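You operate a simulated robot arm through the tools that you are given. There is no shell and no other tool.

You are at the controls of a simulated robot arm. One attempt, no reset.

## Task
Wipe the scale pan, then zero and adjust it to the steel weight.
Fine: zero it empty; it must read 500 g under the weight; put wipe and weight back. Set down upright: steel weight. What is to be rubbed or washed off counts as gone when no trace of it is left.

It is judged by the outcome, as a careful person would: the job done as asked, and still so three seconds after it is handed in. It fails if anything else is knocked over, pushed out of place, dropped, spilled or broken.

## Robot
A 7-joint arm with a two-finger parallel gripper, fixed in place. Base frame: the origin is on the floor under the middle of its stand, x ahead of it, y to its left, z up; the work surface is at about z = 0.74. Lengths are in m, angles in degrees, forces in N, time in s.
With the tool pointing down near the work surface it reaches from about 0.32 to 0.74 m from the base axis. Its first joint turns from -143.0 to 143.0 degrees. Payload 3 kg.
Tool frame: the origin (TCP) lies between the finger pads and is the grasp point; the fingertips stand 0.03 m ahead of it; z points along the fingers, y is the line along which they close. Largest opening 0.094 m; finger width 0.028, thickness 0.01; the body of the gripper, 0.05 by 0.096 m, starts 0.055 m behind the TCP.
Orientation is that of the tool frame in the base frame, as [roll, pitch, yaw] about the fixed x, y, z axes, in that order (R = Rz(yaw) Ry(pitch) Rx(roll)). With the fingers straight down and closing along the base's y, the tool's x points along the base's -x, its y along +y and its z along -z.

## Interface
- The arm moves only by the tool move_arm. Its argument "moves" is a list of rows, each an object (a shift or turn left out is 0, a gripper value left out holds the last) with "jaw": the finger opening in m, from 0 to 0.094; "xyz": the shift along the base's x, y, z in units of 20 mm (1.0 is 20 mm), a list of three; "rot": the turn, a rotation vector about the base's x, y, z in units of 4 degrees (1.0 is 4 degrees), a list of three. In form: [{"jaw": jaw, "xyz": [x, y, z], "rot": [rx, ry, rz]}, ...]. A call has 1 to 20 rows; each row shifts and turns the commanded pose from where the row before left it. A call with a number of a shift or a turn outside -1 to 1 is refused whole. Rows are played at 5 a second. More than 0.05 m and 8.6 degrees between two rows, or a gripper value outside its range, and nothing of the call is played. Where a pose cannot be reached the arm comes as near as it can. A force on the tool above 40 N (or 10 N above the force at the start of the call, whichever is more), or a blocked arm, ends the call early, and 0.2 s more pass. The fingers move at their own pace (about 0.045 m/s each) and stop on an object; they squeeze with about 28 N. The grip force told is the motor's: it shows also when the fingers shut on nothing. Time passes only in rows, and 0.2 s behind the last, so rows that do not move let the fingers close. It gives the time, the measured TCP pose, the force on the tool (base axes), the opening and the grip force at its end, in the units of the frame above (readings bear some noise), with the torque about the TCP (base axes, N m) and any sound that the robot's microphone picked up.
- Cameras (640 x 400 px; columns grow to the right, rows downward): "scene" is fixed at [0.0489, -0.4954, 1.5188]; the picture's right is [0.71, -0.71, 0.00], its down [-0.46, -0.46, -0.76] and it looks along [0.54, 0.54, -0.65] (base axes); focal length 364 px, centre (320, 200). "wrist" rides on the gripper at [0.076, 0.014, -0.103] in the tool frame; the picture's right is [-0.18, 0.98, 0.00], its down [-0.75, -0.14, -0.64] and it looks along [-0.63, -0.12, 0.77] (tool axes); focal length 243 px, centre (320, 200).
- grab_frame(camera): a new picture of that camera. No time passes.
- slide_trunk(by): moves the trunk up (or, below 0, down) by that many m; the arm rides with it, the base frame stays. It gives what a move gives, with no picture.
- pixel_to_xyz(camera, pixels): there is no depth. For up to 12 entries [column, row, z] of the newest picture of that camera ("zoom" is the newest enlarged one), the place [x, y] in the base frame at which the ray of that pixel passes the height z, good to about 0.002 m, but the place of the scene camera against the robot may be out by one fixed shift of up to 0.012 m in any direction. No time passes.
- inspect(camera, box): a new picture of the part [left, top, right, bottom] of that camera's present view, enlarged. No time passes.
- hand_in(): hands the job in; it is judged then, once.

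Unless the task says otherwise, let go and move clear before handing in.

The tools are called after "Emit:" as name(argument=value, ...) on one line, values as JSON. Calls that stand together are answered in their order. move_arm: Moves the arm, as the interface text tells. Its arguments: {"type":"object","properties":{"moves":{"type":"array","items":{"type":"object","properties":{"jaw":{"type":"number"},"xyz":{"type":"array","items":{"type":"number"}},"rot":{"type":"array","items":{"type":"number"}}}}}},"required":["moves"]} The other tools are called the same way: slide_trunk (by) moves the trunk up or down; grab_frame (camera) takes a picture; pixel_to_xyz (camera, pixels) gives the place at which the rays of pixels pass given heights; inspect (camera, box) takes an enlarged picture of a part of a camera's view; hand_in () hands the job in.

At the start:

```text
clock: 0.0
tcp_pos: [0.5385, -0.2173, 1.1365]
ee_rot: [180.0, -0.1, 180.0]
force: [-0.1, 0.2, -0.9]
moment: [0.01, -0.01, 0.03]
gripper_width: 0.0942
grip_force: 0.0
trunk travel left (down, up): [-0.15, 0.24]
```

scene: 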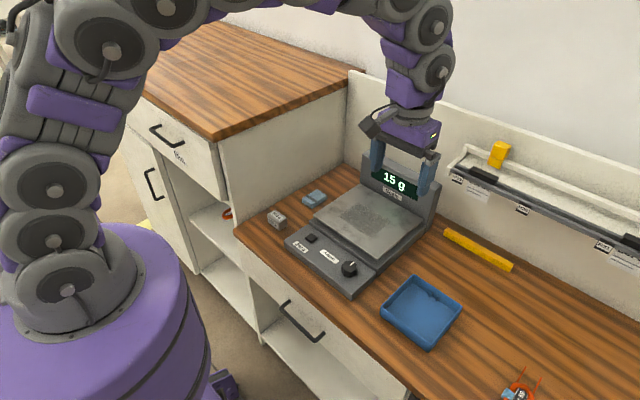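
wrist: 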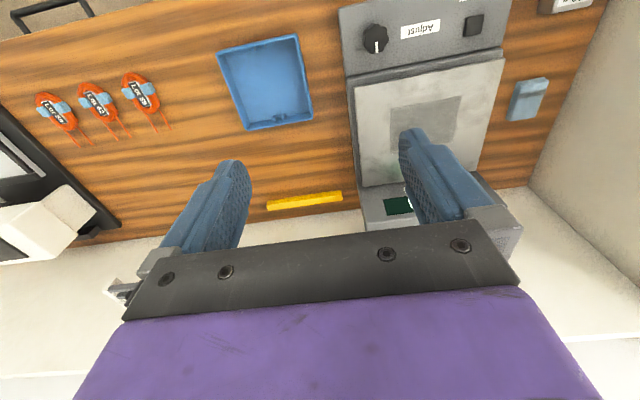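

The scale shows 15 g at (394,183), with a grey smudge on the pan near (360,215), a blue wipe/sponge at (314,198) and a grey weight at (277,219). I'll take enlarged views of these before moving.

Emit:
inspect(camera="scene", box=[240, 150, 460, 300])

Emit:
inspect(camera="wrist", box=[330, 0, 610, 220])

Emit:
inspect(camera="scene", box=[280, 220, 380, 300])

```text
2.67 times, centred on (350, 225) of scene
```

zoom: 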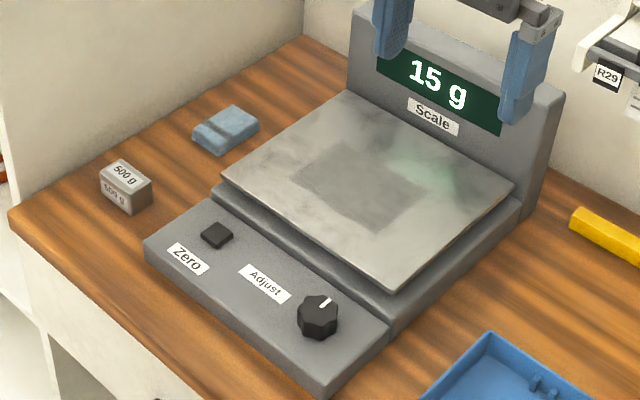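

```text
1.82 times, centred on (470, 110) of wrist
```

zoom: 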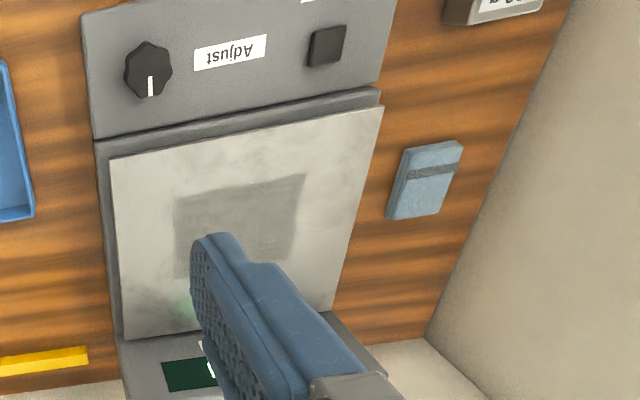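

```text
5.00 times, centred on (330, 260) of scene
```

zoom: 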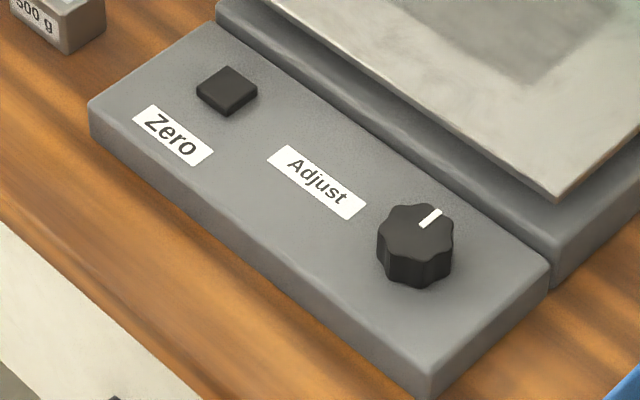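

The scale reads 15 g empty, the dark square on the pan looks like the residue, and the wipe and the weight stand left of the scale. I'll measure positions from both cameras.

Emit:
pixel_to_xyz(camera="wrist", pixels=[[530, 98, 0.75], [516, 78, 0.755], [549, 78, 0.755], [511, 119, 0.755], [535, 120, 0.755], [376, 38, 0.79], [474, 24, 0.78], [355, 85, 0.79], [503, 52, 0.79], [365, 188, 0.79], [391, 105, 0.79], [460, 96, 0.79]])

Emit:
grab_frame(camera="scene")

Emit:
pixel_to_xyz(camera="scene", pixels=[[314, 198, 0.755], [277, 214, 0.77], [279, 230, 0.74], [311, 238, 0.78], [349, 269, 0.79], [356, 182, 0.79], [315, 211, 0.79], [374, 250, 0.79], [428, 214, 0.79], [340, 300, 0.74]])

```text
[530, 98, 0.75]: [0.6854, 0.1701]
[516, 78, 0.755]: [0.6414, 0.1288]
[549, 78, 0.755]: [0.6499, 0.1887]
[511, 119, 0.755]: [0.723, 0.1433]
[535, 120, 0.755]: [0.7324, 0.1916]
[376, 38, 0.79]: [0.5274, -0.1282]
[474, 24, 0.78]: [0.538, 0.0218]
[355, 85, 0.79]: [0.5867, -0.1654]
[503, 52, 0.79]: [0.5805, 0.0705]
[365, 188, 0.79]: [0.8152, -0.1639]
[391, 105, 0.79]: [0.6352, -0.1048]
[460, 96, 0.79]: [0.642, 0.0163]
```

```text
taken
```

scene: 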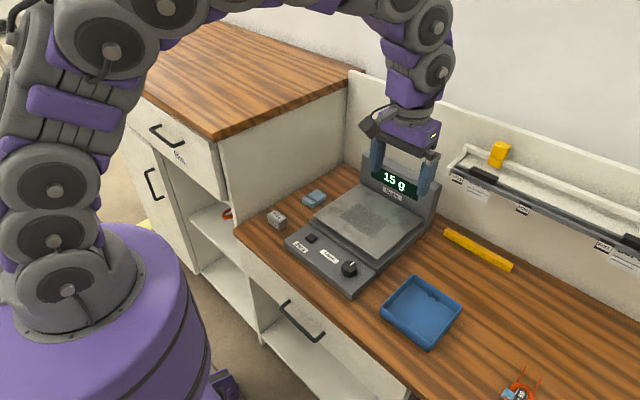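

```text
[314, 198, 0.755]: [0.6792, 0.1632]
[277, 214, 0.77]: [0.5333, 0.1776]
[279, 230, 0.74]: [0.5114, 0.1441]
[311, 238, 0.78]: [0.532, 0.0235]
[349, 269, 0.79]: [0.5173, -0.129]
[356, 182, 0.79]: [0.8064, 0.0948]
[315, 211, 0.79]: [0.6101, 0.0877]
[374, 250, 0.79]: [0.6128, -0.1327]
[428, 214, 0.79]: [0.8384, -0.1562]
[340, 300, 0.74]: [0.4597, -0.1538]
```

The wrist view puts the wipe near (0.685, 0.165), the pan over x 0.59–0.82, y −0.16–0.08, the knob near (0.527, −0.128) and the zero button near (0.538, 0.022). I'll move above the left part of the scale for a closer look.

Emit:
move_arm(moves=[{"xyz": [-0.2143, 0.964, -0.489]}, {"xyz": [-0.2143, 0.964, -0.489]}, {"xyz": [-0.2143, 0.964, -0.489]}, {"xyz": [-0.2143, 0.964, -0.489]}, {"xyz": [-0.2143, 0.964, -0.489]}, {"xyz": [-0.2143, 0.964, -0.489]}, {"xyz": [-0.2143, 0.964, -0.489]}, {"xyz": [-0.2143, 0.964, -0.489]}, {"xyz": [-0.2143, 0.964, -0.489]}, {"xyz": [-0.2143, 0.964, -0.489]}, {"xyz": [-0.2143, 0.964, -0.489]}, {"xyz": [-0.2143, 0.964, -0.489]}, {"xyz": [-0.2143, 0.964, -0.489]}, {"xyz": [-0.2143, 0.964, -0.489]}])

Emit:
grab_frame(camera="wrist")

Emit:
grab_frame(camera="scene")

```text
clock: 3.0
tcp_pos: [0.4764, 0.0549, 0.9998]
ee_rot: [-180.0, 0.2, -180.0]
force: [0.0, -0.5, -0.2]
moment: [0.0, -0.02, -0.02]
gripper_width: 0.0942
grip_force: 0.1
trunk travel left (down, up): [-0.15, 0.24]
```

```text
taken
```

wrist: 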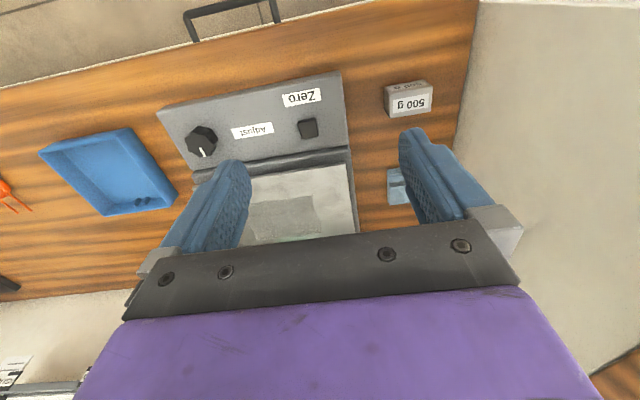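

```text
taken
```

scene: 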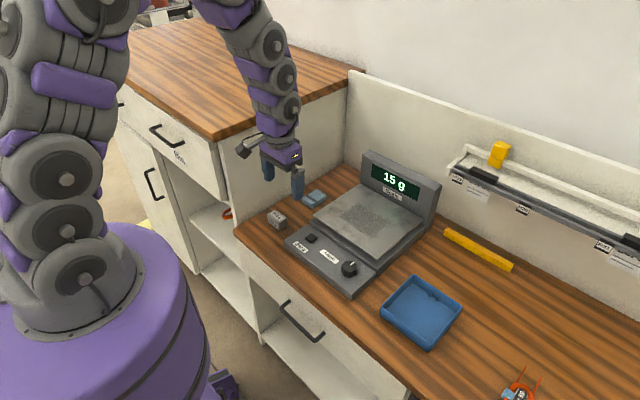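

From here the weight (408,99), zero button (308,128), and knob (202,140) are visible, and the wipe (398,185) is partly hidden by a finger. I'll enlarge both views.

Emit:
inspect(camera="wrist", box=[360, 60, 460, 220])

Emit:
inspect(camera="wrist", box=[150, 60, 370, 250])

Emit:
inspect(camera="scene", box=[300, 140, 450, 270])

Emit:
inspect(camera="scene", box=[255, 180, 335, 240])

```text
2.50 times, centred on (410, 140) of wrist
```

zoom: 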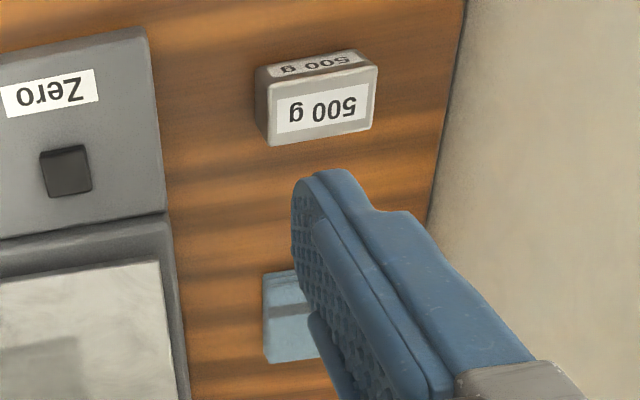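

```text
2.11 times, centred on (260, 155) of wrist
```

zoom: 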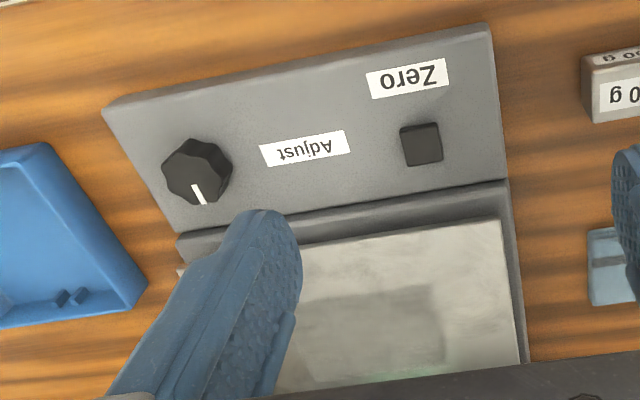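

```text
3.08 times, centred on (375, 205) of scene
```

zoom: 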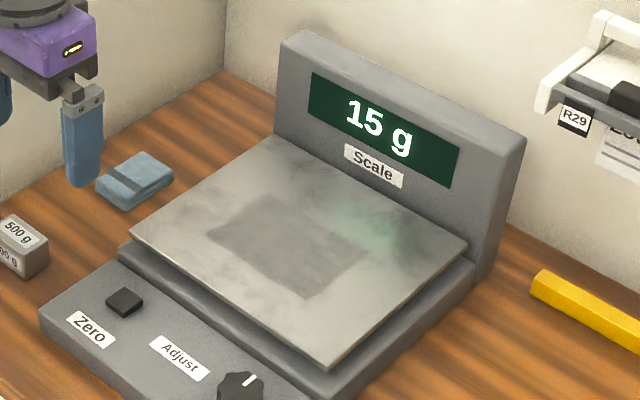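

```text
6.67 times, centred on (295, 210) of scene
```

zoom: 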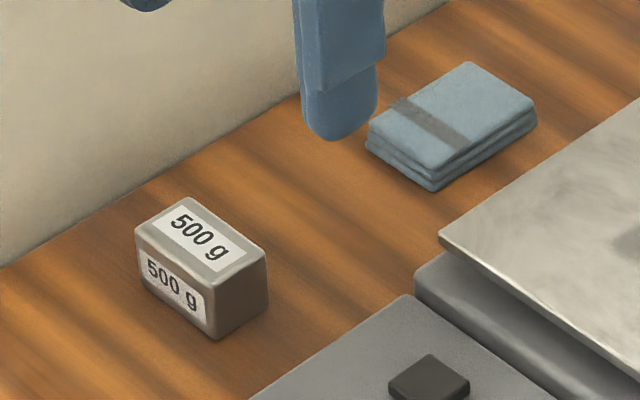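

The weight is an upright block labelled 500 g and the wipe a folded pad with a band. I'll measure the side wall, weight, button and knob from this wrist view.

Emit:
grab_frame(camera="wrist")

Emit:
pixel_to_xyz(camera="wrist", pixels=[[454, 148, 0.74], [385, 89, 0.78], [389, 118, 0.78], [430, 112, 0.78], [433, 88, 0.78], [308, 128, 0.78], [308, 128, 0.77], [199, 140, 0.79], [199, 140, 0.77], [388, 168, 0.76], [388, 205, 0.76], [433, 90, 0.79]])

Emit:
pixel_to_xyz(camera="scene", pixels=[[268, 212, 0.78], [276, 209, 0.78], [279, 221, 0.78], [287, 215, 0.78], [279, 231, 0.74], [269, 224, 0.74], [303, 196, 0.76], [313, 190, 0.76], [325, 196, 0.76], [314, 206, 0.76], [318, 206, 0.74]])

```text
taken
```

wrist: 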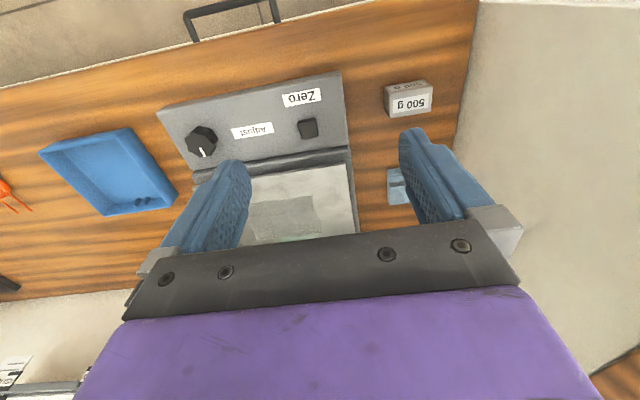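

```text
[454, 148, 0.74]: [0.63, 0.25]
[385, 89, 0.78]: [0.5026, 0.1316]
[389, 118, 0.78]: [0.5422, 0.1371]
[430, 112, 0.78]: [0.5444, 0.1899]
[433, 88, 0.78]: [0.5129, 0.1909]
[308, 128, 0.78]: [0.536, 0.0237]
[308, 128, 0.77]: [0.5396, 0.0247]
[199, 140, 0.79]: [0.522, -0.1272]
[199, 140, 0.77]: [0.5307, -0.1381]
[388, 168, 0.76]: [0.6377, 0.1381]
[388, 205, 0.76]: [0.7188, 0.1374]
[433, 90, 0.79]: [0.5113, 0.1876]
```

```text
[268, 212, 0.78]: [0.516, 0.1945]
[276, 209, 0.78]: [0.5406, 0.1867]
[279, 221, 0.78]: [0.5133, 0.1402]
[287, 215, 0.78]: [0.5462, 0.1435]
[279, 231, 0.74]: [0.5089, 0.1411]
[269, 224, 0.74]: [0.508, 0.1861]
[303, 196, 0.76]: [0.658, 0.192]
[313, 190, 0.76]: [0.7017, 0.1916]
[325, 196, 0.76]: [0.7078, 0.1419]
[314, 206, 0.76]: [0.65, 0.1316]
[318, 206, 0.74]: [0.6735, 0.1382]
```

Weight spans about x 0.513–0.545, y 0.14–0.19; the left wall is at y≈0.25. I'll move so the wipe shows between the fingers.

Emit:
move_arm(moves=[{"xyz": [0.15, 0.88, -0.4]}, {"xyz": [0.15, 0.88, -0.4]}, {"xyz": [0.15, 0.88, -0.4]}, {"xyz": [0.15, 0.88, -0.4]}, {"xyz": [0.15, 0.88, -0.4]}, {"xyz": [0.15, 0.88, -0.4]}, {}])

Emit:
grab_frame(camera="wrist")

Emit:
inspect(camera="wrist", box=[220, 40, 420, 240])

```text
clock: 4.6
tcp_pos: [0.4935, 0.1583, 0.9525]
ee_rot: [179.9, 0.0, -179.8]
force: [-0.4, -0.1, 0.6]
moment: [0.0, 0.0, -0.04]
gripper_width: 0.0939
grip_force: 0.0
trunk travel left (down, up): [-0.15, 0.24]
```

```text
taken
```

wrist: 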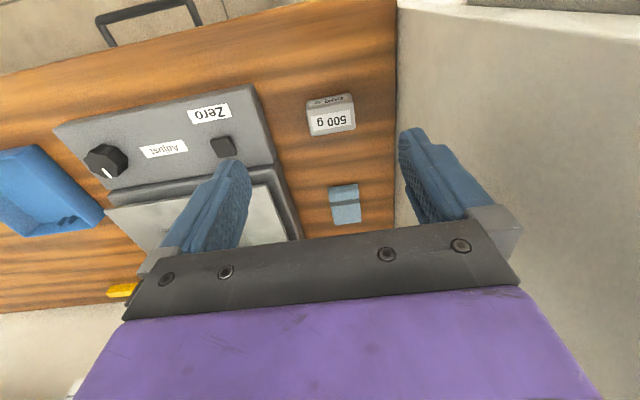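

```text
2.00 times, centred on (320, 140) of wrist
```

zoom: 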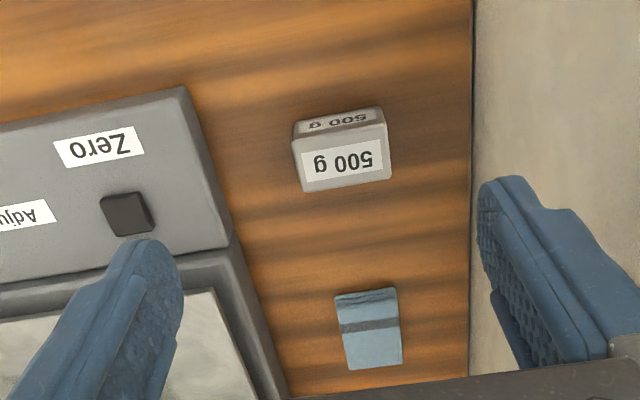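

The wipe is clear at zoom (334–402, 290–369) and the weight at zoom (292–391, 107–192). I'll take their corner positions at several heights.

Emit:
pixel_to_xyz(camera="zoom", pixels=[[334, 297, 0.74], [395, 290, 0.74], [402, 362, 0.765], [349, 369, 0.765], [336, 302, 0.765], [397, 296, 0.765], [293, 121, 0.74], [382, 107, 0.74], [292, 136, 0.78], [386, 122, 0.78], [391, 178, 0.78], [302, 192, 0.78]])

Emit:
inspect(camera="wrist", box=[310, 170, 380, 240])

Emit:
inspect(camera="wrist", box=[290, 80, 370, 150])

```text
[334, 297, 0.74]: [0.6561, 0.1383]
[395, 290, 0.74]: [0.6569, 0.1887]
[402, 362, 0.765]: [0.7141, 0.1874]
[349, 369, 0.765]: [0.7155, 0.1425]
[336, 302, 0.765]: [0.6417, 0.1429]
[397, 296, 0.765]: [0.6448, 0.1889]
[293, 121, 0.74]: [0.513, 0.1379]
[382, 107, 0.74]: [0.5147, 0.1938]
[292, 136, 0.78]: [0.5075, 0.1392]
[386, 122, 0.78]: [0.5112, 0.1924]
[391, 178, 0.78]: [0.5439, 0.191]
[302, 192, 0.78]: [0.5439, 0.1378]
```

```text
5.71 times, centred on (345, 205) of wrist
```

zoom: 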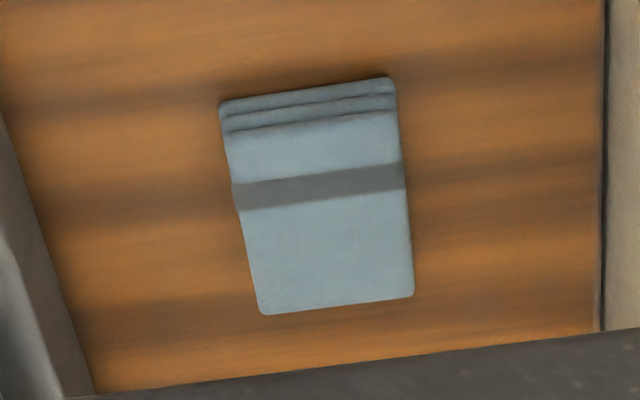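

```text
5.71 times, centred on (330, 115) of wrist
```

zoom: 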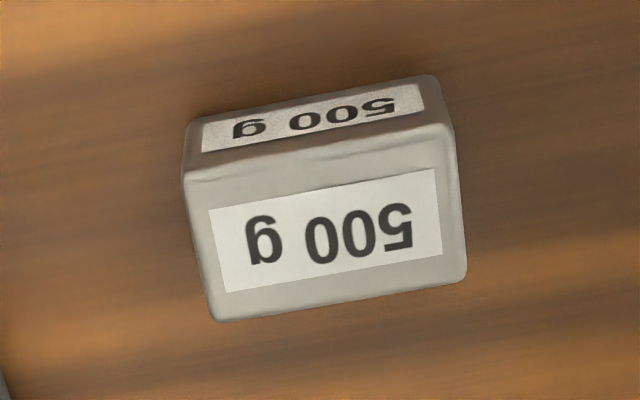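

The wipe lies square to the axes: x 0.652–0.721, y 0.141–0.187, about 18 mm thick; the pan top computes to z≈0.80. I'll move above the wipe centre (0.687, 0.164) with a narrower opening and check.

Emit:
move_arm(moves=[{"jaw": 0.075, "xyz": [0.9675, 0.0285, 0]}, {"xyz": [0.9675, 0.0285, 0]}, {"xyz": [0.9675, 0.0285, 0]}, {"xyz": [0.9675, 0.0285, 0]}, {"xyz": [0.9675, 0.0285, 0]}, {"xyz": [0.9675, 0.0285, 0]}, {"xyz": [0.9675, 0.0285, 0]}, {"xyz": [0.9675, 0.0285, 0]}, {"xyz": [0.9675, 0.0285, 0]}, {"xyz": [0.9675, 0.0285, 0]}, {"xyz": [0, 0, -1]}, {"xyz": [0, 0, -1]}, {"xyz": [0, 0, -1]}, {"xyz": [0, 0, -0.5]}, {}])

Emit:
grab_frame(camera="wrist")

Emit:
grab_frame(camera="scene")

```text
clock: 7.8
tcp_pos: [0.6884, 0.1656, 0.8814]
ee_rot: [-179.9, 0.0, -179.9]
force: [-0.5, -0.6, 0.1]
moment: [-0.01, 0.03, 0.0]
gripper_width: 0.0748
grip_force: 0.1
trunk travel left (down, up): [-0.15, 0.24]
```

```text
taken
```

wrist: 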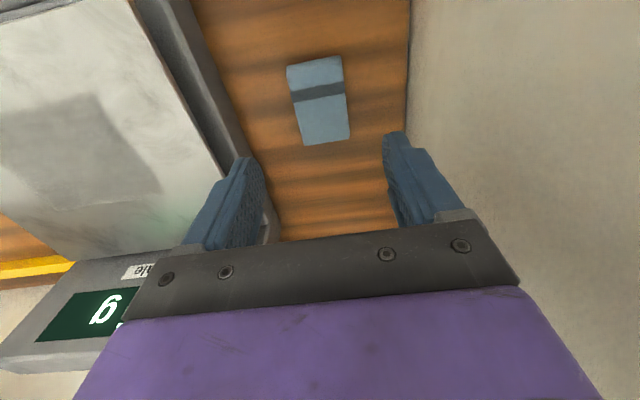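

```text
taken
```

scene: 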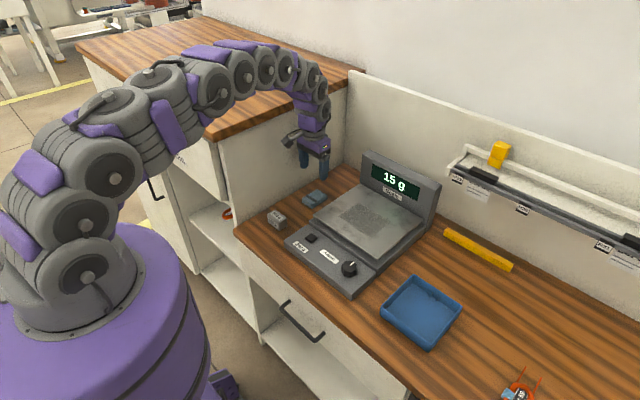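

The wipe is at (319,100) between the fingers, and the pan patch is visible at left (80,155). I'll enlarge both and measure from here.

Emit:
inspect(camera="wrist", box=[270, 40, 370, 160])

Emit:
pixel_to_xyz(camera="wrist", pixels=[[286, 66, 0.758], [341, 55, 0.758], [350, 139, 0.758], [305, 145, 0.758], [85, 94, 0.8], [160, 192, 0.8], [18, 208, 0.8], [0, 115, 0.8], [140, 0, 0.8], [232, 183, 0.8]])

Emit:
inspect(camera="wrist", box=[0, 0, 240, 280])

```text
3.33 times, centred on (320, 100) of wrist
```

zoom: 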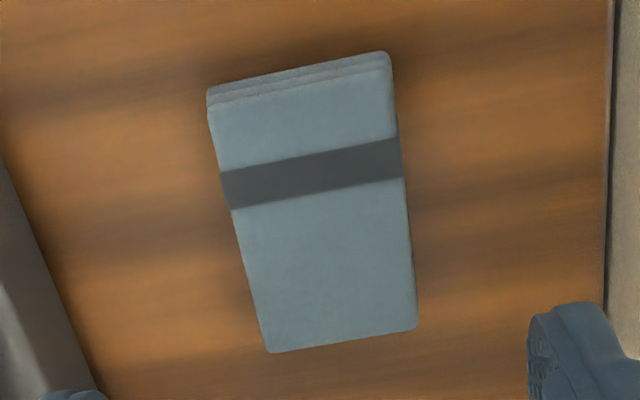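

```text
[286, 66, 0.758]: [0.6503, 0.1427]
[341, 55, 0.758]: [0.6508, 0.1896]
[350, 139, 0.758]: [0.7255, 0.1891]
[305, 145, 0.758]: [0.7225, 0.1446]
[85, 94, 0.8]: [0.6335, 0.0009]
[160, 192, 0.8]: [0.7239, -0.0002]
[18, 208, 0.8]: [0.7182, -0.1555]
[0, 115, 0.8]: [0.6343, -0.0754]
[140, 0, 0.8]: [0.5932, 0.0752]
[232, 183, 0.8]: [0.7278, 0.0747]
```

```text
1.43 times, centred on (120, 140) of wrist
```

zoom: 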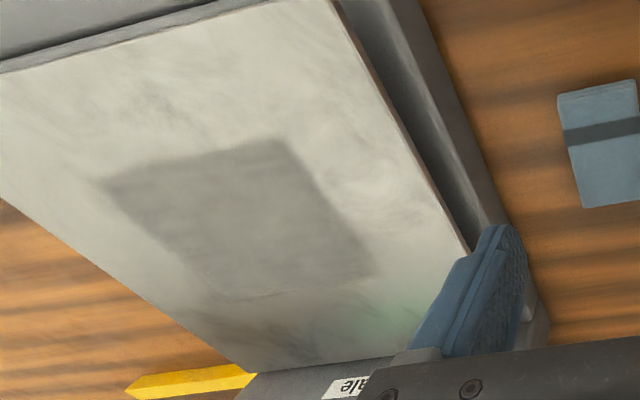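

The patch is a clear square at zoom (103,185)-(282,138)-(375,265)-(228,298); the wipe centre is (0.687, 0.166). I'll get the patch corners at the pan height.

Emit:
pixel_to_xyz(camera="zoom", pixels=[[103, 185, 0.8], [282, 138, 0.8], [375, 265, 0.8], [228, 298, 0.8], [0, 73, 0.8], [340, 3, 0.8], [467, 248, 0.8], [240, 370, 0.8]])

Emit:
pixel_to_xyz(camera="scene", pixels=[[352.6, 203.3, 0.8], [390.8, 219.4, 0.8], [373.6, 237.4, 0.8], [338.8, 218.3, 0.8], [356, 182, 0.8], [315, 211, 0.8], [374, 250, 0.8], [428, 214, 0.8]])

```text
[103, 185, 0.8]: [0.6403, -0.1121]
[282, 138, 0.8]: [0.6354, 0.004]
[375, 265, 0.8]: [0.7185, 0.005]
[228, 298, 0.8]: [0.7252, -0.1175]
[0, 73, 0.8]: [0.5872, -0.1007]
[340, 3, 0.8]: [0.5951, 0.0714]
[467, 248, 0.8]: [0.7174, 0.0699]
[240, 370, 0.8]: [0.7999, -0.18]
```

```text
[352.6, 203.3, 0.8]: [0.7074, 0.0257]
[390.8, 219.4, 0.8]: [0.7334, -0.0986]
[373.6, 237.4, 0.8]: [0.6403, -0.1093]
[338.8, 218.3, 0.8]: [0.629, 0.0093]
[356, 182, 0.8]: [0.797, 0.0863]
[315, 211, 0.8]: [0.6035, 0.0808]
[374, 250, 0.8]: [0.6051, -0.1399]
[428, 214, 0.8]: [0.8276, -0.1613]
```

Patch spans x≈0.635–0.728, y≈−0.115–0.01. The fingers straddle the wipe, so I'll descend to TCP z≈0.775 and grip it.

Emit:
move_arm(moves=[{"xyz": [0, 0, -1]}, {"xyz": [0, 0, -1]}, {"xyz": [0, 0, -1]}, {"xyz": [0, 0, -1]}, {"xyz": [0, 0, -0.7]}, {"xyz": [0, 0, -0.6]}, {}])

Emit:
grab_frame(camera="wrist")

Emit:
inspect(camera="scene", box=[260, 150, 360, 230])

```text
clock: 9.4
tcp_pos: [0.6888, 0.1659, 0.7763]
ee_rot: [-179.9, -0.1, -180.0]
force: [-0.7, -0.3, 0.2]
moment: [-0.01, 0.0, 0.02]
gripper_width: 0.0751
grip_force: 0.0
trunk travel left (down, up): [-0.15, 0.24]
```

```text
taken
```

wrist: 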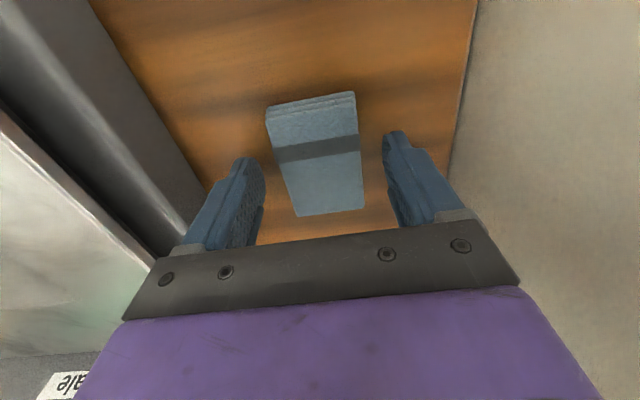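

```text
5.00 times, centred on (310, 190) of scene
```

zoom: 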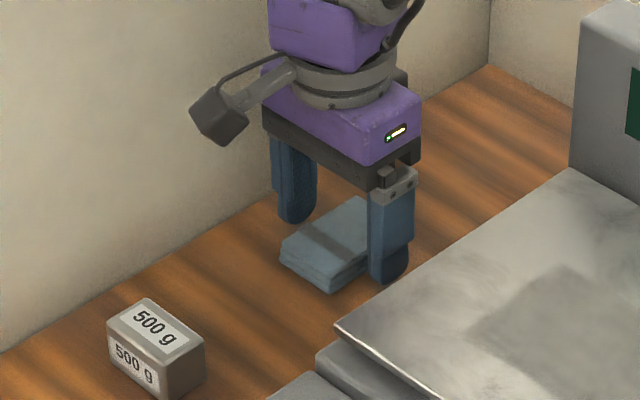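

The fingers straddle the wipe evenly, with nothing else between them. I'll close on it.

Emit:
move_arm(moves=[{"jaw": 0.0}, {}, {}, {}, {}])

Emit:
grab_frame(camera="wrist")

```text
clock: 10.6
tcp_pos: [0.6871, 0.1637, 0.7764]
ee_rot: [-179.8, 0.1, -180.0]
force: [0.9, 0.1, 1.2]
moment: [0.01, -0.05, 0.02]
gripper_width: 0.0489
grip_force: 27.8
trunk travel left (down, up): [-0.15, 0.24]
```

```text
taken
```

wrist: 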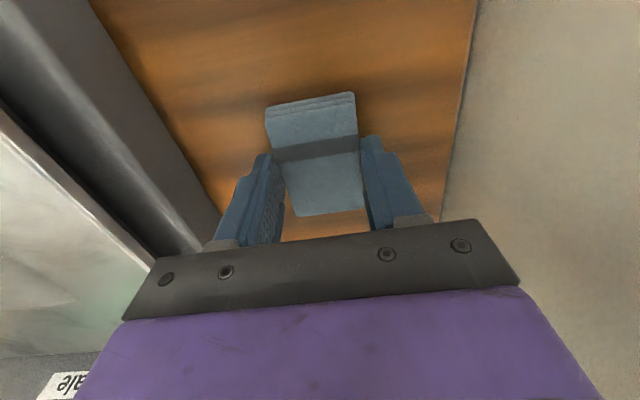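

The wipe is held at 0.0489 m opening with 27.8 N grip. I'll lift it, move it over the patch, and stop just above the pan.

Emit:
move_arm(moves=[{"xyz": [0, 0, 0.5]}, {"xyz": [0, 0, 1]}, {"xyz": [0, 0, 1]}, {"xyz": [0, 0, 1]}, {"xyz": [0, 0, 1]}, {"xyz": [0, 0, 0.5]}, {"xyz": [-0.156, -0.911, 0]}, {"xyz": [-0.156, -0.911, 0]}, {"xyz": [-0.156, -0.911, 0]}, {"xyz": [-0.156, -0.911, 0]}, {"xyz": [-0.156, -0.911, 0]}, {"xyz": [-0.156, -0.911, 0]}, {"xyz": [-0.156, -0.911, 0]}, {"xyz": [-0.156, -0.911, 0]}, {"xyz": [-0.156, -0.911, 0]}, {}])

Emit:
grab_frame(camera="wrist")

Emit:
grab_frame(camera="scene")

```text
clock: 14.0
tcp_pos: [0.6611, 0.0003, 0.8762]
ee_rot: [179.9, 0.1, -179.8]
force: [0.6, -0.3, -0.6]
moment: [-0.01, -0.01, -0.06]
gripper_width: 0.0488
grip_force: 27.7
trunk travel left (down, up): [-0.15, 0.24]
```

```text
taken
```

wrist: 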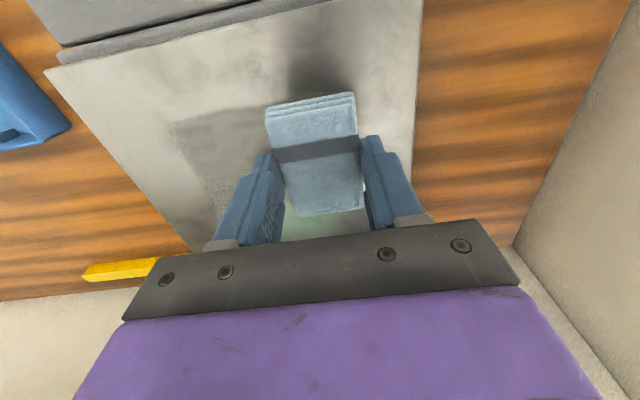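

```text
taken
```

scene: 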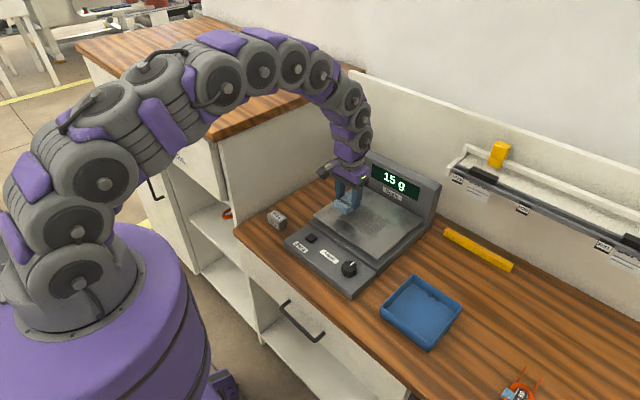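

The wipe hangs level between the fingers over the patch's left edge, with the scale still at 15 g. I'll lower slowly in small steps and watch the force.

Emit:
move_arm(moves=[{"xyz": [0, 0, -0.5]}, {"xyz": [0, 0, -0.5]}, {"xyz": [0, 0, -0.4]}, {"xyz": [0, 0, -0.2]}, {"xyz": [0, 0, -0.1]}, {"xyz": [0, 0, -0.1]}, {}])

Emit:
inspect(camera="scene", box=[300, 150, 450, 260])

```text
clock: 15.6
tcp_pos: [0.6607, 0.0004, 0.8405]
ee_rot: [180.0, -0.1, -179.9]
force: [0.4, 0.9, 0.5]
moment: [0.03, -0.03, -0.03]
gripper_width: 0.0487
grip_force: 28.1
trunk travel left (down, up): [-0.15, 0.24]
```

```text
3.64 times, centred on (375, 205) of scene
```

zoom: 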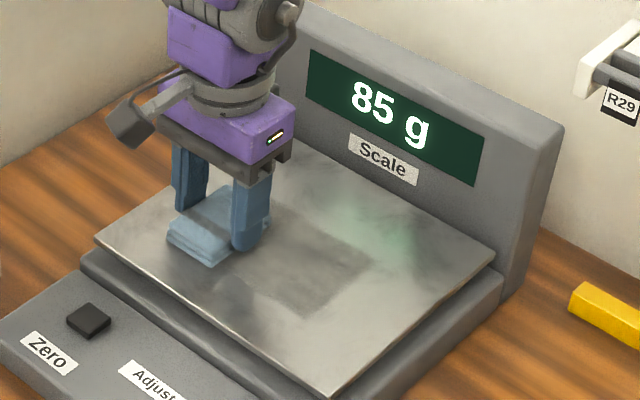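

The display at zoom (392,110) reads 85 g, so the wipe just touches the pan. I'll press 2 mm more to get a light rubbing force.

Emit:
move_arm(moves=[{"xyz": [0, 0, -0.05]}, {"xyz": [0, 0, -0.05]}, {}])

Emit:
inspect(camera="scene", box=[300, 150, 450, 260])

```text
clock: 16.4
tcp_pos: [0.6608, 0.0006, 0.8378]
ee_rot: [-179.9, 0.0, 180.0]
force: [-0.5, 0.2, 4.1]
moment: [0.01, 0.03, 0.02]
gripper_width: 0.0488
grip_force: 27.7
trunk travel left (down, up): [-0.15, 0.24]
```

```text
3.64 times, centred on (375, 205) of scene
```

zoom: 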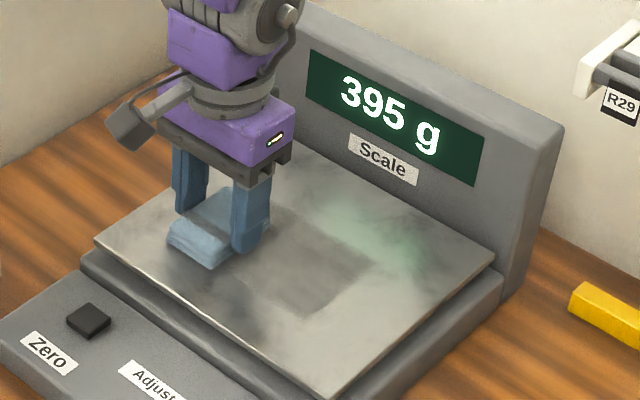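

About 4 N of press now. I'll sweep along −y over the near half of the patch and look at the result.

Emit:
move_arm(moves=[{"xyz": [0, 0.4, 0]}, {"xyz": [0, 0.4, 0]}, {"xyz": [0, -0.5, 0]}, {"xyz": [0, -0.5, 0]}, {"xyz": [0, -0.5, 0]}, {"xyz": [0, -0.5, 0]}, {"xyz": [0, -0.5, 0]}, {"xyz": [0, -0.5, 0]}, {"xyz": [0, -0.5, 0]}, {"xyz": [0, -0.5, 0]}, {"xyz": [0, -0.5, 0]}, {"xyz": [0, -0.5, 0]}, {"xyz": [0, -0.5, 0]}, {"xyz": [0, -0.5, 0]}, {"xyz": [0, -0.5, 0]}, {"xyz": [0, -0.5, 0]}, {}])

Emit:
grab_frame(camera="wrist")

Emit:
inspect(camera="scene", box=[300, 150, 450, 260])

```text
clock: 20.0
tcp_pos: [0.6608, -0.1233, 0.8387]
ee_rot: [-179.9, 0.1, -180.0]
force: [0.3, 1.8, 2.9]
moment: [0.02, -0.02, 0.02]
gripper_width: 0.0487
grip_force: 28.0
trunk travel left (down, up): [-0.15, 0.24]
```

```text
taken
```

wrist: 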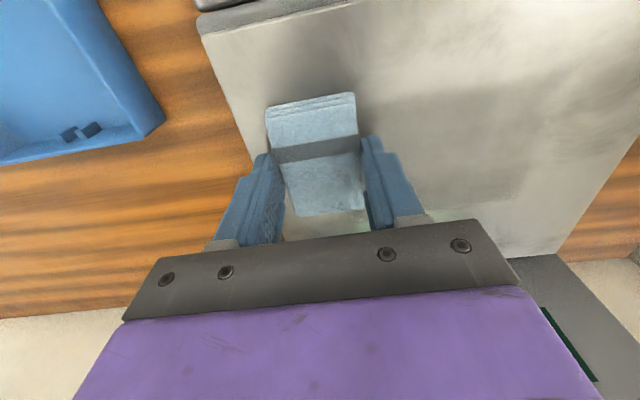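

```text
3.64 times, centred on (375, 205) of scene
```

zoom: 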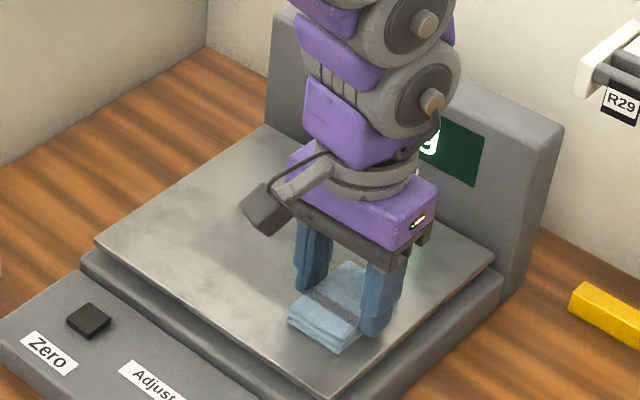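

The patch looks much fainter after one sweep. I'll sweep back along the same lane, then shift to the far lane and repeat.

Emit:
move_arm(moves=[{"xyz": [0.3, 0, 0]}, {"xyz": [0.4, 0, 0]}, {"xyz": [0.4, 0, 0]}, {"xyz": [0.4, 0, 0]}, {"xyz": [0.5, 0, 0]}, {"xyz": [0, 0.5, 0]}, {"xyz": [0, 0.5, 0]}, {"xyz": [0, 0.5, 0]}, {"xyz": [0, 0.5, 0]}, {"xyz": [0, 0.5, 0]}, {"xyz": [0, 0.5, 0]}, {"xyz": [0, 0.5, 0]}, {"xyz": [0, 0.5, 0]}, {"xyz": [0, 0.5, 0]}, {"xyz": [0, 0.5, 0]}, {"xyz": [0, 0.5, 0]}, {"xyz": [0, 0.5, 0]}, {"xyz": [0, 0.5, 0]}, {"xyz": [0, 0.5, 0]}, {}])

Emit:
grab_frame(camera="wrist")

Emit:
inspect(camera="scene", box=[300, 150, 450, 260])

```text
clock: 24.2
tcp_pos: [0.7008, 0.0171, 0.8371]
ee_rot: [-180.0, 0.0, -180.0]
force: [-0.3, -2.3, 4.9]
moment: [-0.06, -0.03, -0.04]
gripper_width: 0.0487
grip_force: 27.7
trunk travel left (down, up): [-0.15, 0.24]
```

```text
taken
```

wrist: 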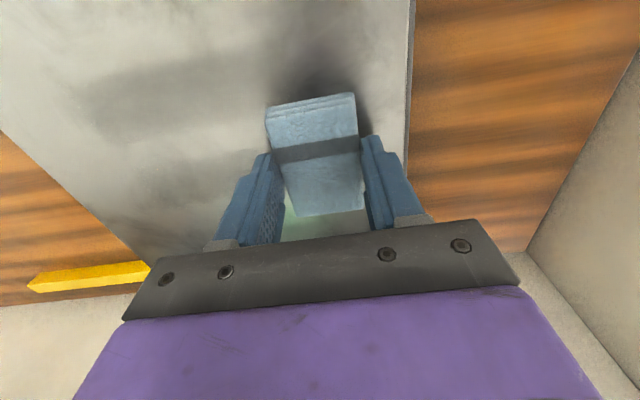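

```text
3.64 times, centred on (375, 205) of scene
```

zoom: 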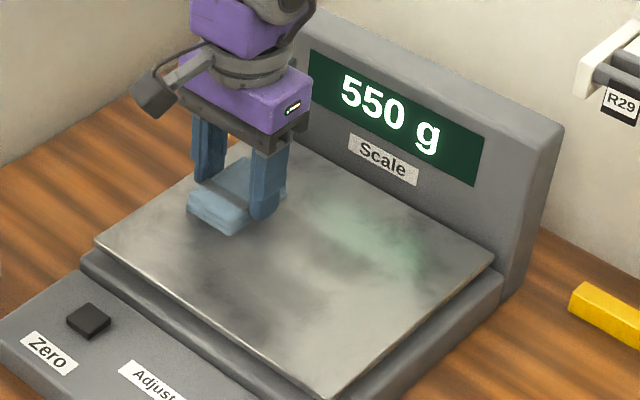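

The square patch seems nearly gone in both views. I'll enlarge to look for traces.

Emit:
inspect(camera="wrist", box=[20, 0, 270, 240])

Emit:
inspect(camera="scene", box=[330, 190, 420, 255])

```text
1.67 times, centred on (145, 120) of wrist
```

zoom: 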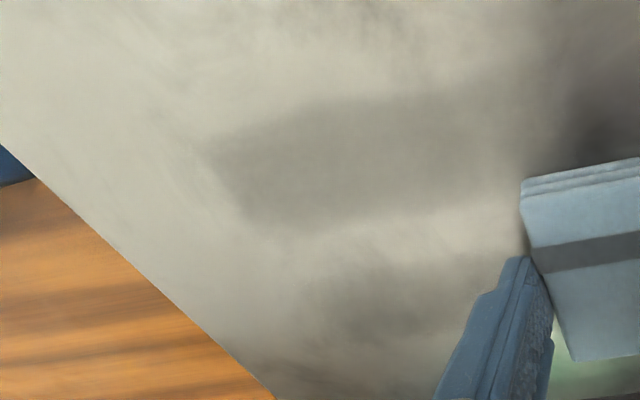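

```text
6.15 times, centred on (375, 222) of scene
```

zoom: 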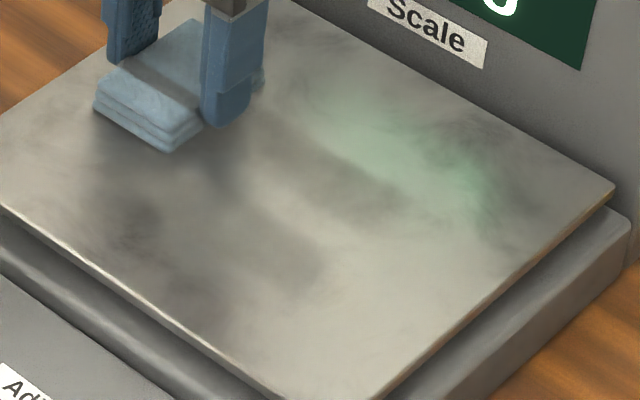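

Faint darker strips remain at zoom (210–490, 95–230) and (330–440, 270–330). I'll locate them.

Emit:
inspect(camera="wrist", box=[20, 0, 270, 240])

Emit:
pixel_to_xyz(camera="zoom", pixels=[[205, 140, 0.8], [485, 90, 0.8], [290, 232, 0.8], [515, 190, 0.8], [300, 285, 0.8], [500, 250, 0.8], [340, 340, 0.8], [430, 330, 0.8]])

Emit:
grab_frame(camera="scene")

Emit:
pixel_to_xyz(camera="scene", pixels=[[357.5, 230, 0.8], [371, 241, 0.8], [375, 234, 0.8], [362, 223, 0.8], [368, 211, 0.8], [385, 224, 0.8], [392, 219, 0.8]])

```text
1.67 times, centred on (145, 120) of wrist
```

zoom: 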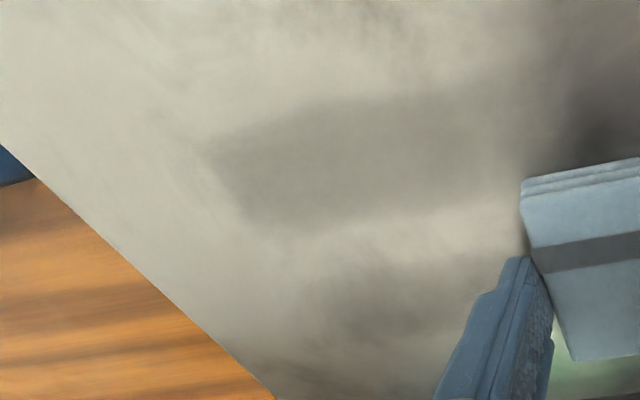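

```text
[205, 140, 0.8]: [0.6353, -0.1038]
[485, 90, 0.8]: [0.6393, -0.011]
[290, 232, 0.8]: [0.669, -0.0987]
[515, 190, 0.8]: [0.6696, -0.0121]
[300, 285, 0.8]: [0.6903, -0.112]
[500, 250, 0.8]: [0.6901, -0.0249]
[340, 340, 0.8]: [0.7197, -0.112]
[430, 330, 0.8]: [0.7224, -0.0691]
```

```text
taken
```

scene: 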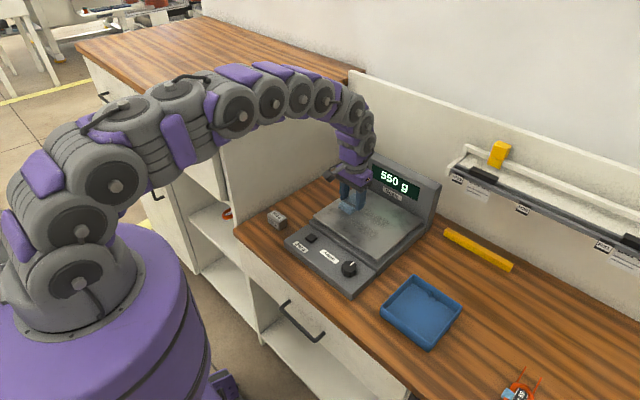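

```text
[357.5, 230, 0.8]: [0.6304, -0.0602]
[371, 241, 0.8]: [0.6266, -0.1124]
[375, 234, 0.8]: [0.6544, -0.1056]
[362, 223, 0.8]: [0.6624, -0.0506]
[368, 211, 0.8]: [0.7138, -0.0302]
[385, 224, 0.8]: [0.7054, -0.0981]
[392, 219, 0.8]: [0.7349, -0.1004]
```

The strips lie at x≈0.635–0.67 and 0.69–0.723, exactly where only one pass went, so each pass removes part. I'll keep rubbing with more strokes on both lanes, pressing 1 mm deeper.

Emit:
move_arm(moves=[{"xyz": [0, -0.5, -0.05]}, {"xyz": [0, -0.9, 0]}, {"xyz": [0, -0.9, 0]}, {"xyz": [0, -0.9, 0]}, {"xyz": [0, -0.9, 0]}, {"xyz": [0, -0.9, 0]}, {"xyz": [0, -0.9, 0]}, {"xyz": [0, -0.9, 0]}, {"xyz": [0, -0.5, 0]}, {"xyz": [0, 0.5, 0]}, {"xyz": [0, 0.9, 0]}, {"xyz": [0, 0.9, 0]}, {"xyz": [0, 0.9, 0]}, {"xyz": [0, 0.9, 0]}, {"xyz": [0, 0.9, 0]}, {"xyz": [0, 0.9, 0]}, {"xyz": [0, 0.9, 0]}, {"xyz": [0, 0.5, 0]}, {}])

Emit:
inspect(camera="wrist", box=[20, 0, 270, 240])

```text
clock: 28.2
tcp_pos: [0.7017, 0.0169, 0.8379]
ee_rot: [-180.0, 0.0, 180.0]
force: [-0.5, -1.4, 4.4]
moment: [0.0, -0.06, -0.01]
gripper_width: 0.0488
grip_force: 28.0
trunk travel left (down, up): [-0.15, 0.24]
```

```text
1.67 times, centred on (145, 120) of wrist
```

zoom: 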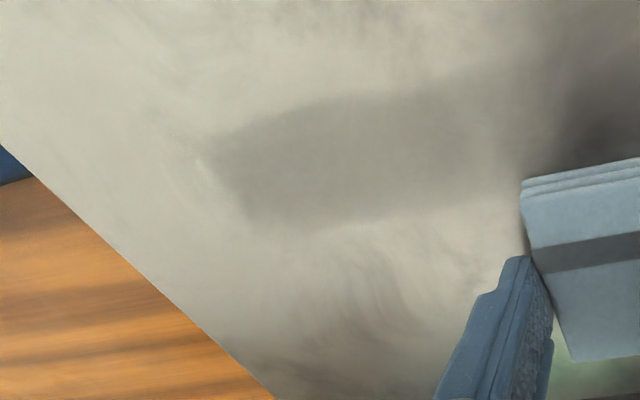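

The far strip is clean now; only the near strip (x≈0.635–0.67) remains. I'll shift to the near lane and stroke both ways.

Emit:
move_arm(moves=[{"xyz": [-0.8, 0, 0]}, {"xyz": [-0.8, 0, 0]}, {"xyz": [-0.75, 0, 0]}, {"xyz": [0, -0.9, 0]}, {"xyz": [0, -0.9, 0]}, {"xyz": [0, -0.9, 0]}, {"xyz": [0, -0.9, 0]}, {"xyz": [0, -0.9, 0]}, {"xyz": [0, -0.9, 0]}, {"xyz": [0, -0.9, 0]}, {"xyz": [0, -0.9, 0]}, {"xyz": [0, 0.9, 0]}, {"xyz": [0, 0.9, 0]}, {"xyz": [0, 0.9, 0]}, {"xyz": [0, 0.9, 0]}, {"xyz": [0, 0.9, 0]}, {"xyz": [0, 0.9, 0]}, {"xyz": [0, 0.9, 0]}, {"xyz": [0, 0.9, 0]}, {}])

Emit:
grab_frame(camera="wrist")

Emit:
inspect(camera="wrist", box=[20, 0, 270, 240])

Emit:
inspect(camera="scene", box=[310, 160, 450, 260])

```text
clock: 32.4
tcp_pos: [0.6543, 0.0169, 0.8362]
ee_rot: [-179.9, -0.1, 180.0]
force: [0.3, -1.1, 5.3]
moment: [0.0, 0.01, -0.03]
gripper_width: 0.0487
grip_force: 28.0
trunk travel left (down, up): [-0.15, 0.24]
```

```text
taken
```

wrist: 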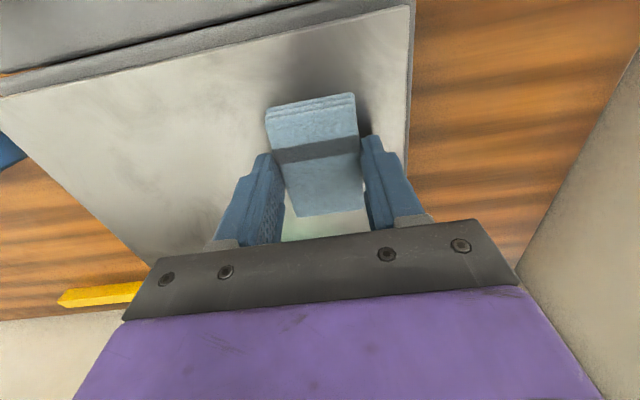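

```text
1.67 times, centred on (145, 120) of wrist
```

zoom: 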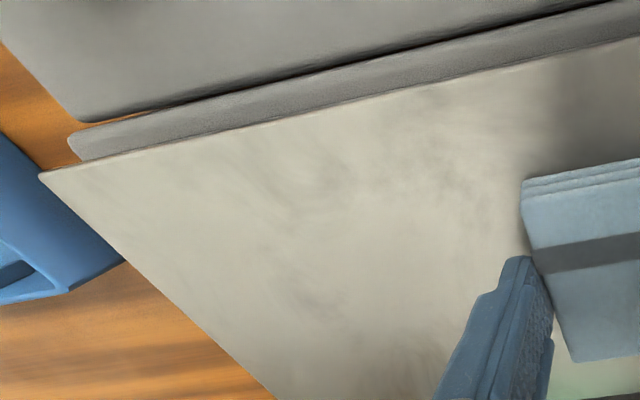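

```text
4.00 times, centred on (380, 210) of scene
```

zoom: 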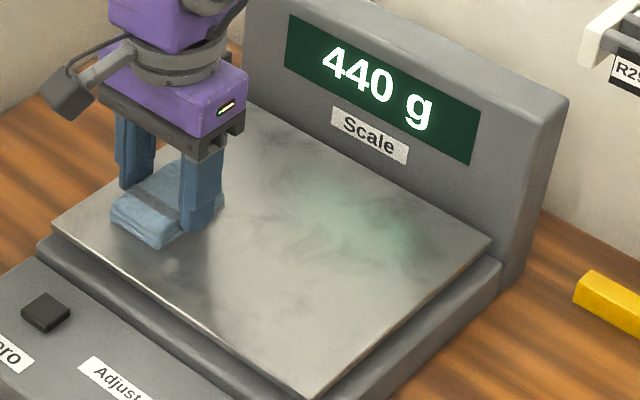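

The patch is no longer visible in either view. For certainty I'll add one more round with overlapping lanes, including the patch's edges.

Emit:
move_arm(moves=[{"xyz": [-0.5, 0, 0]}, {"xyz": [0, -0.9, 0]}, {"xyz": [0, -0.9, 0]}, {"xyz": [0, -0.9, 0]}, {"xyz": [0, -0.9, 0]}, {"xyz": [0, -0.9, 0]}, {"xyz": [0, -0.9, 0]}, {"xyz": [0, -0.9, 0]}, {"xyz": [0, -0.9, 0]}, {"xyz": [0.9, 0, 0]}, {"xyz": [0.9, 0, 0]}, {"xyz": [0, 0.9, 0]}, {"xyz": [0, 0.9, 0]}, {"xyz": [0, 0.9, 0]}, {"xyz": [0, 0.9, 0]}, {"xyz": [0, 0.9, 0]}, {"xyz": [0, 0.9, 0]}, {"xyz": [0, 0.9, 0]}, {"xyz": [0, 0.9, 0]}])

Emit:
move_arm(moves=[{"xyz": [0.7, 0, 0]}, {"xyz": [0.7, 0, 0]}, {"xyz": [0, -0.9, 0]}, {"xyz": [0, -0.9, 0]}, {"xyz": [0, -0.9, 0]}, {"xyz": [0, -0.9, 0]}, {"xyz": [0, -0.9, 0]}, {"xyz": [0, -0.9, 0]}, {"xyz": [0, -0.9, 0]}, {"xyz": [0, -0.9, 0]}, {"xyz": [0, 0.9, 0]}, {"xyz": [0, 0.9, 0]}, {"xyz": [0, 0.9, 0]}, {"xyz": [0, 0.9, 0]}, {"xyz": [0, 0.9, 0]}, {"xyz": [0, 0.9, 0]}, {"xyz": [0, 0.9, 0]}, {"xyz": [0, 0.9, 0]}])

```text
clock: 36.4
tcp_pos: [0.6797, 0.0188, 0.8371]
ee_rot: [-180.0, 0.1, 180.0]
force: [-0.2, -1.1, 4.0]
moment: [-0.06, -0.03, 0.02]
gripper_width: 0.0489
grip_force: 28.2
trunk travel left (down, up): [-0.15, 0.24]
```

```text
clock: 40.2
tcp_pos: [0.7069, 0.0189, 0.8378]
ee_rot: [-179.9, 0.0, -180.0]
force: [-0.6, -0.9, 4.3]
moment: [-0.04, -0.01, 0.02]
gripper_width: 0.0488
grip_force: 28.0
trunk travel left (down, up): [-0.15, 0.24]
```

Force stayed around 4 N throughout. I'll lift off and inspect the pan.

Emit:
move_arm(moves=[{"xyz": [0, 0, 0.5]}, {"xyz": [0, 0, 1]}, {"xyz": [0, 0, 1]}, {"xyz": [-0.5, 0.9, 0]}, {"xyz": [-0.25, 0.9, 0]}, {"xyz": [0, 0.9, 0]}, {"xyz": [0, 0.9, 0]}, {"xyz": [0, 0.9, 0]}, {"xyz": [0, 0.9, 0]}, {"xyz": [0, 0.9, 0]}, {"xyz": [0, 0.9, 0]}, {}])

Emit:
grab_frame(camera="wrist")

Emit:
inspect(camera="scene", box=[300, 150, 450, 260])

Emit:
inspect(camera="wrist", box=[0, 0, 240, 280])

```text
clock: 42.8
tcp_pos: [0.6932, 0.1625, 0.8866]
ee_rot: [-179.9, 0.0, 179.9]
force: [0.4, 0.4, 0.1]
moment: [-0.01, 0.0, 0.01]
gripper_width: 0.0488
grip_force: 28.0
trunk travel left (down, up): [-0.15, 0.24]
```

```text
taken
```

wrist: 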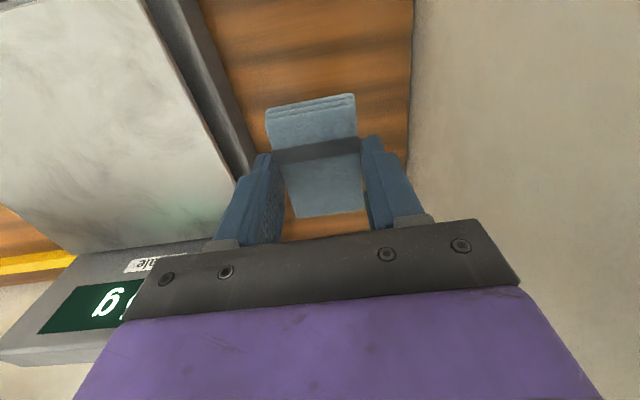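

```text
3.64 times, centred on (375, 205) of scene
```

zoom: 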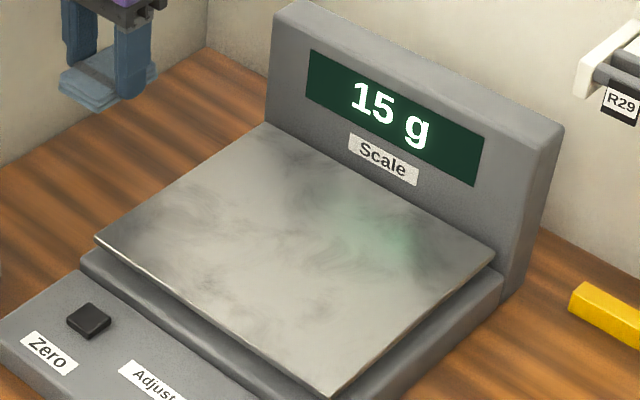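

```text
1.43 times, centred on (120, 140) of wrist
```

zoom: 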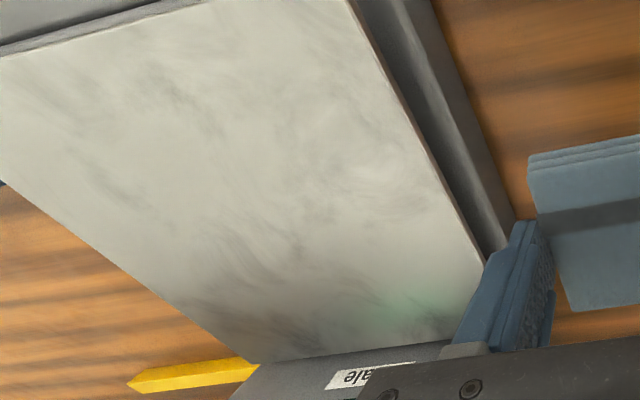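

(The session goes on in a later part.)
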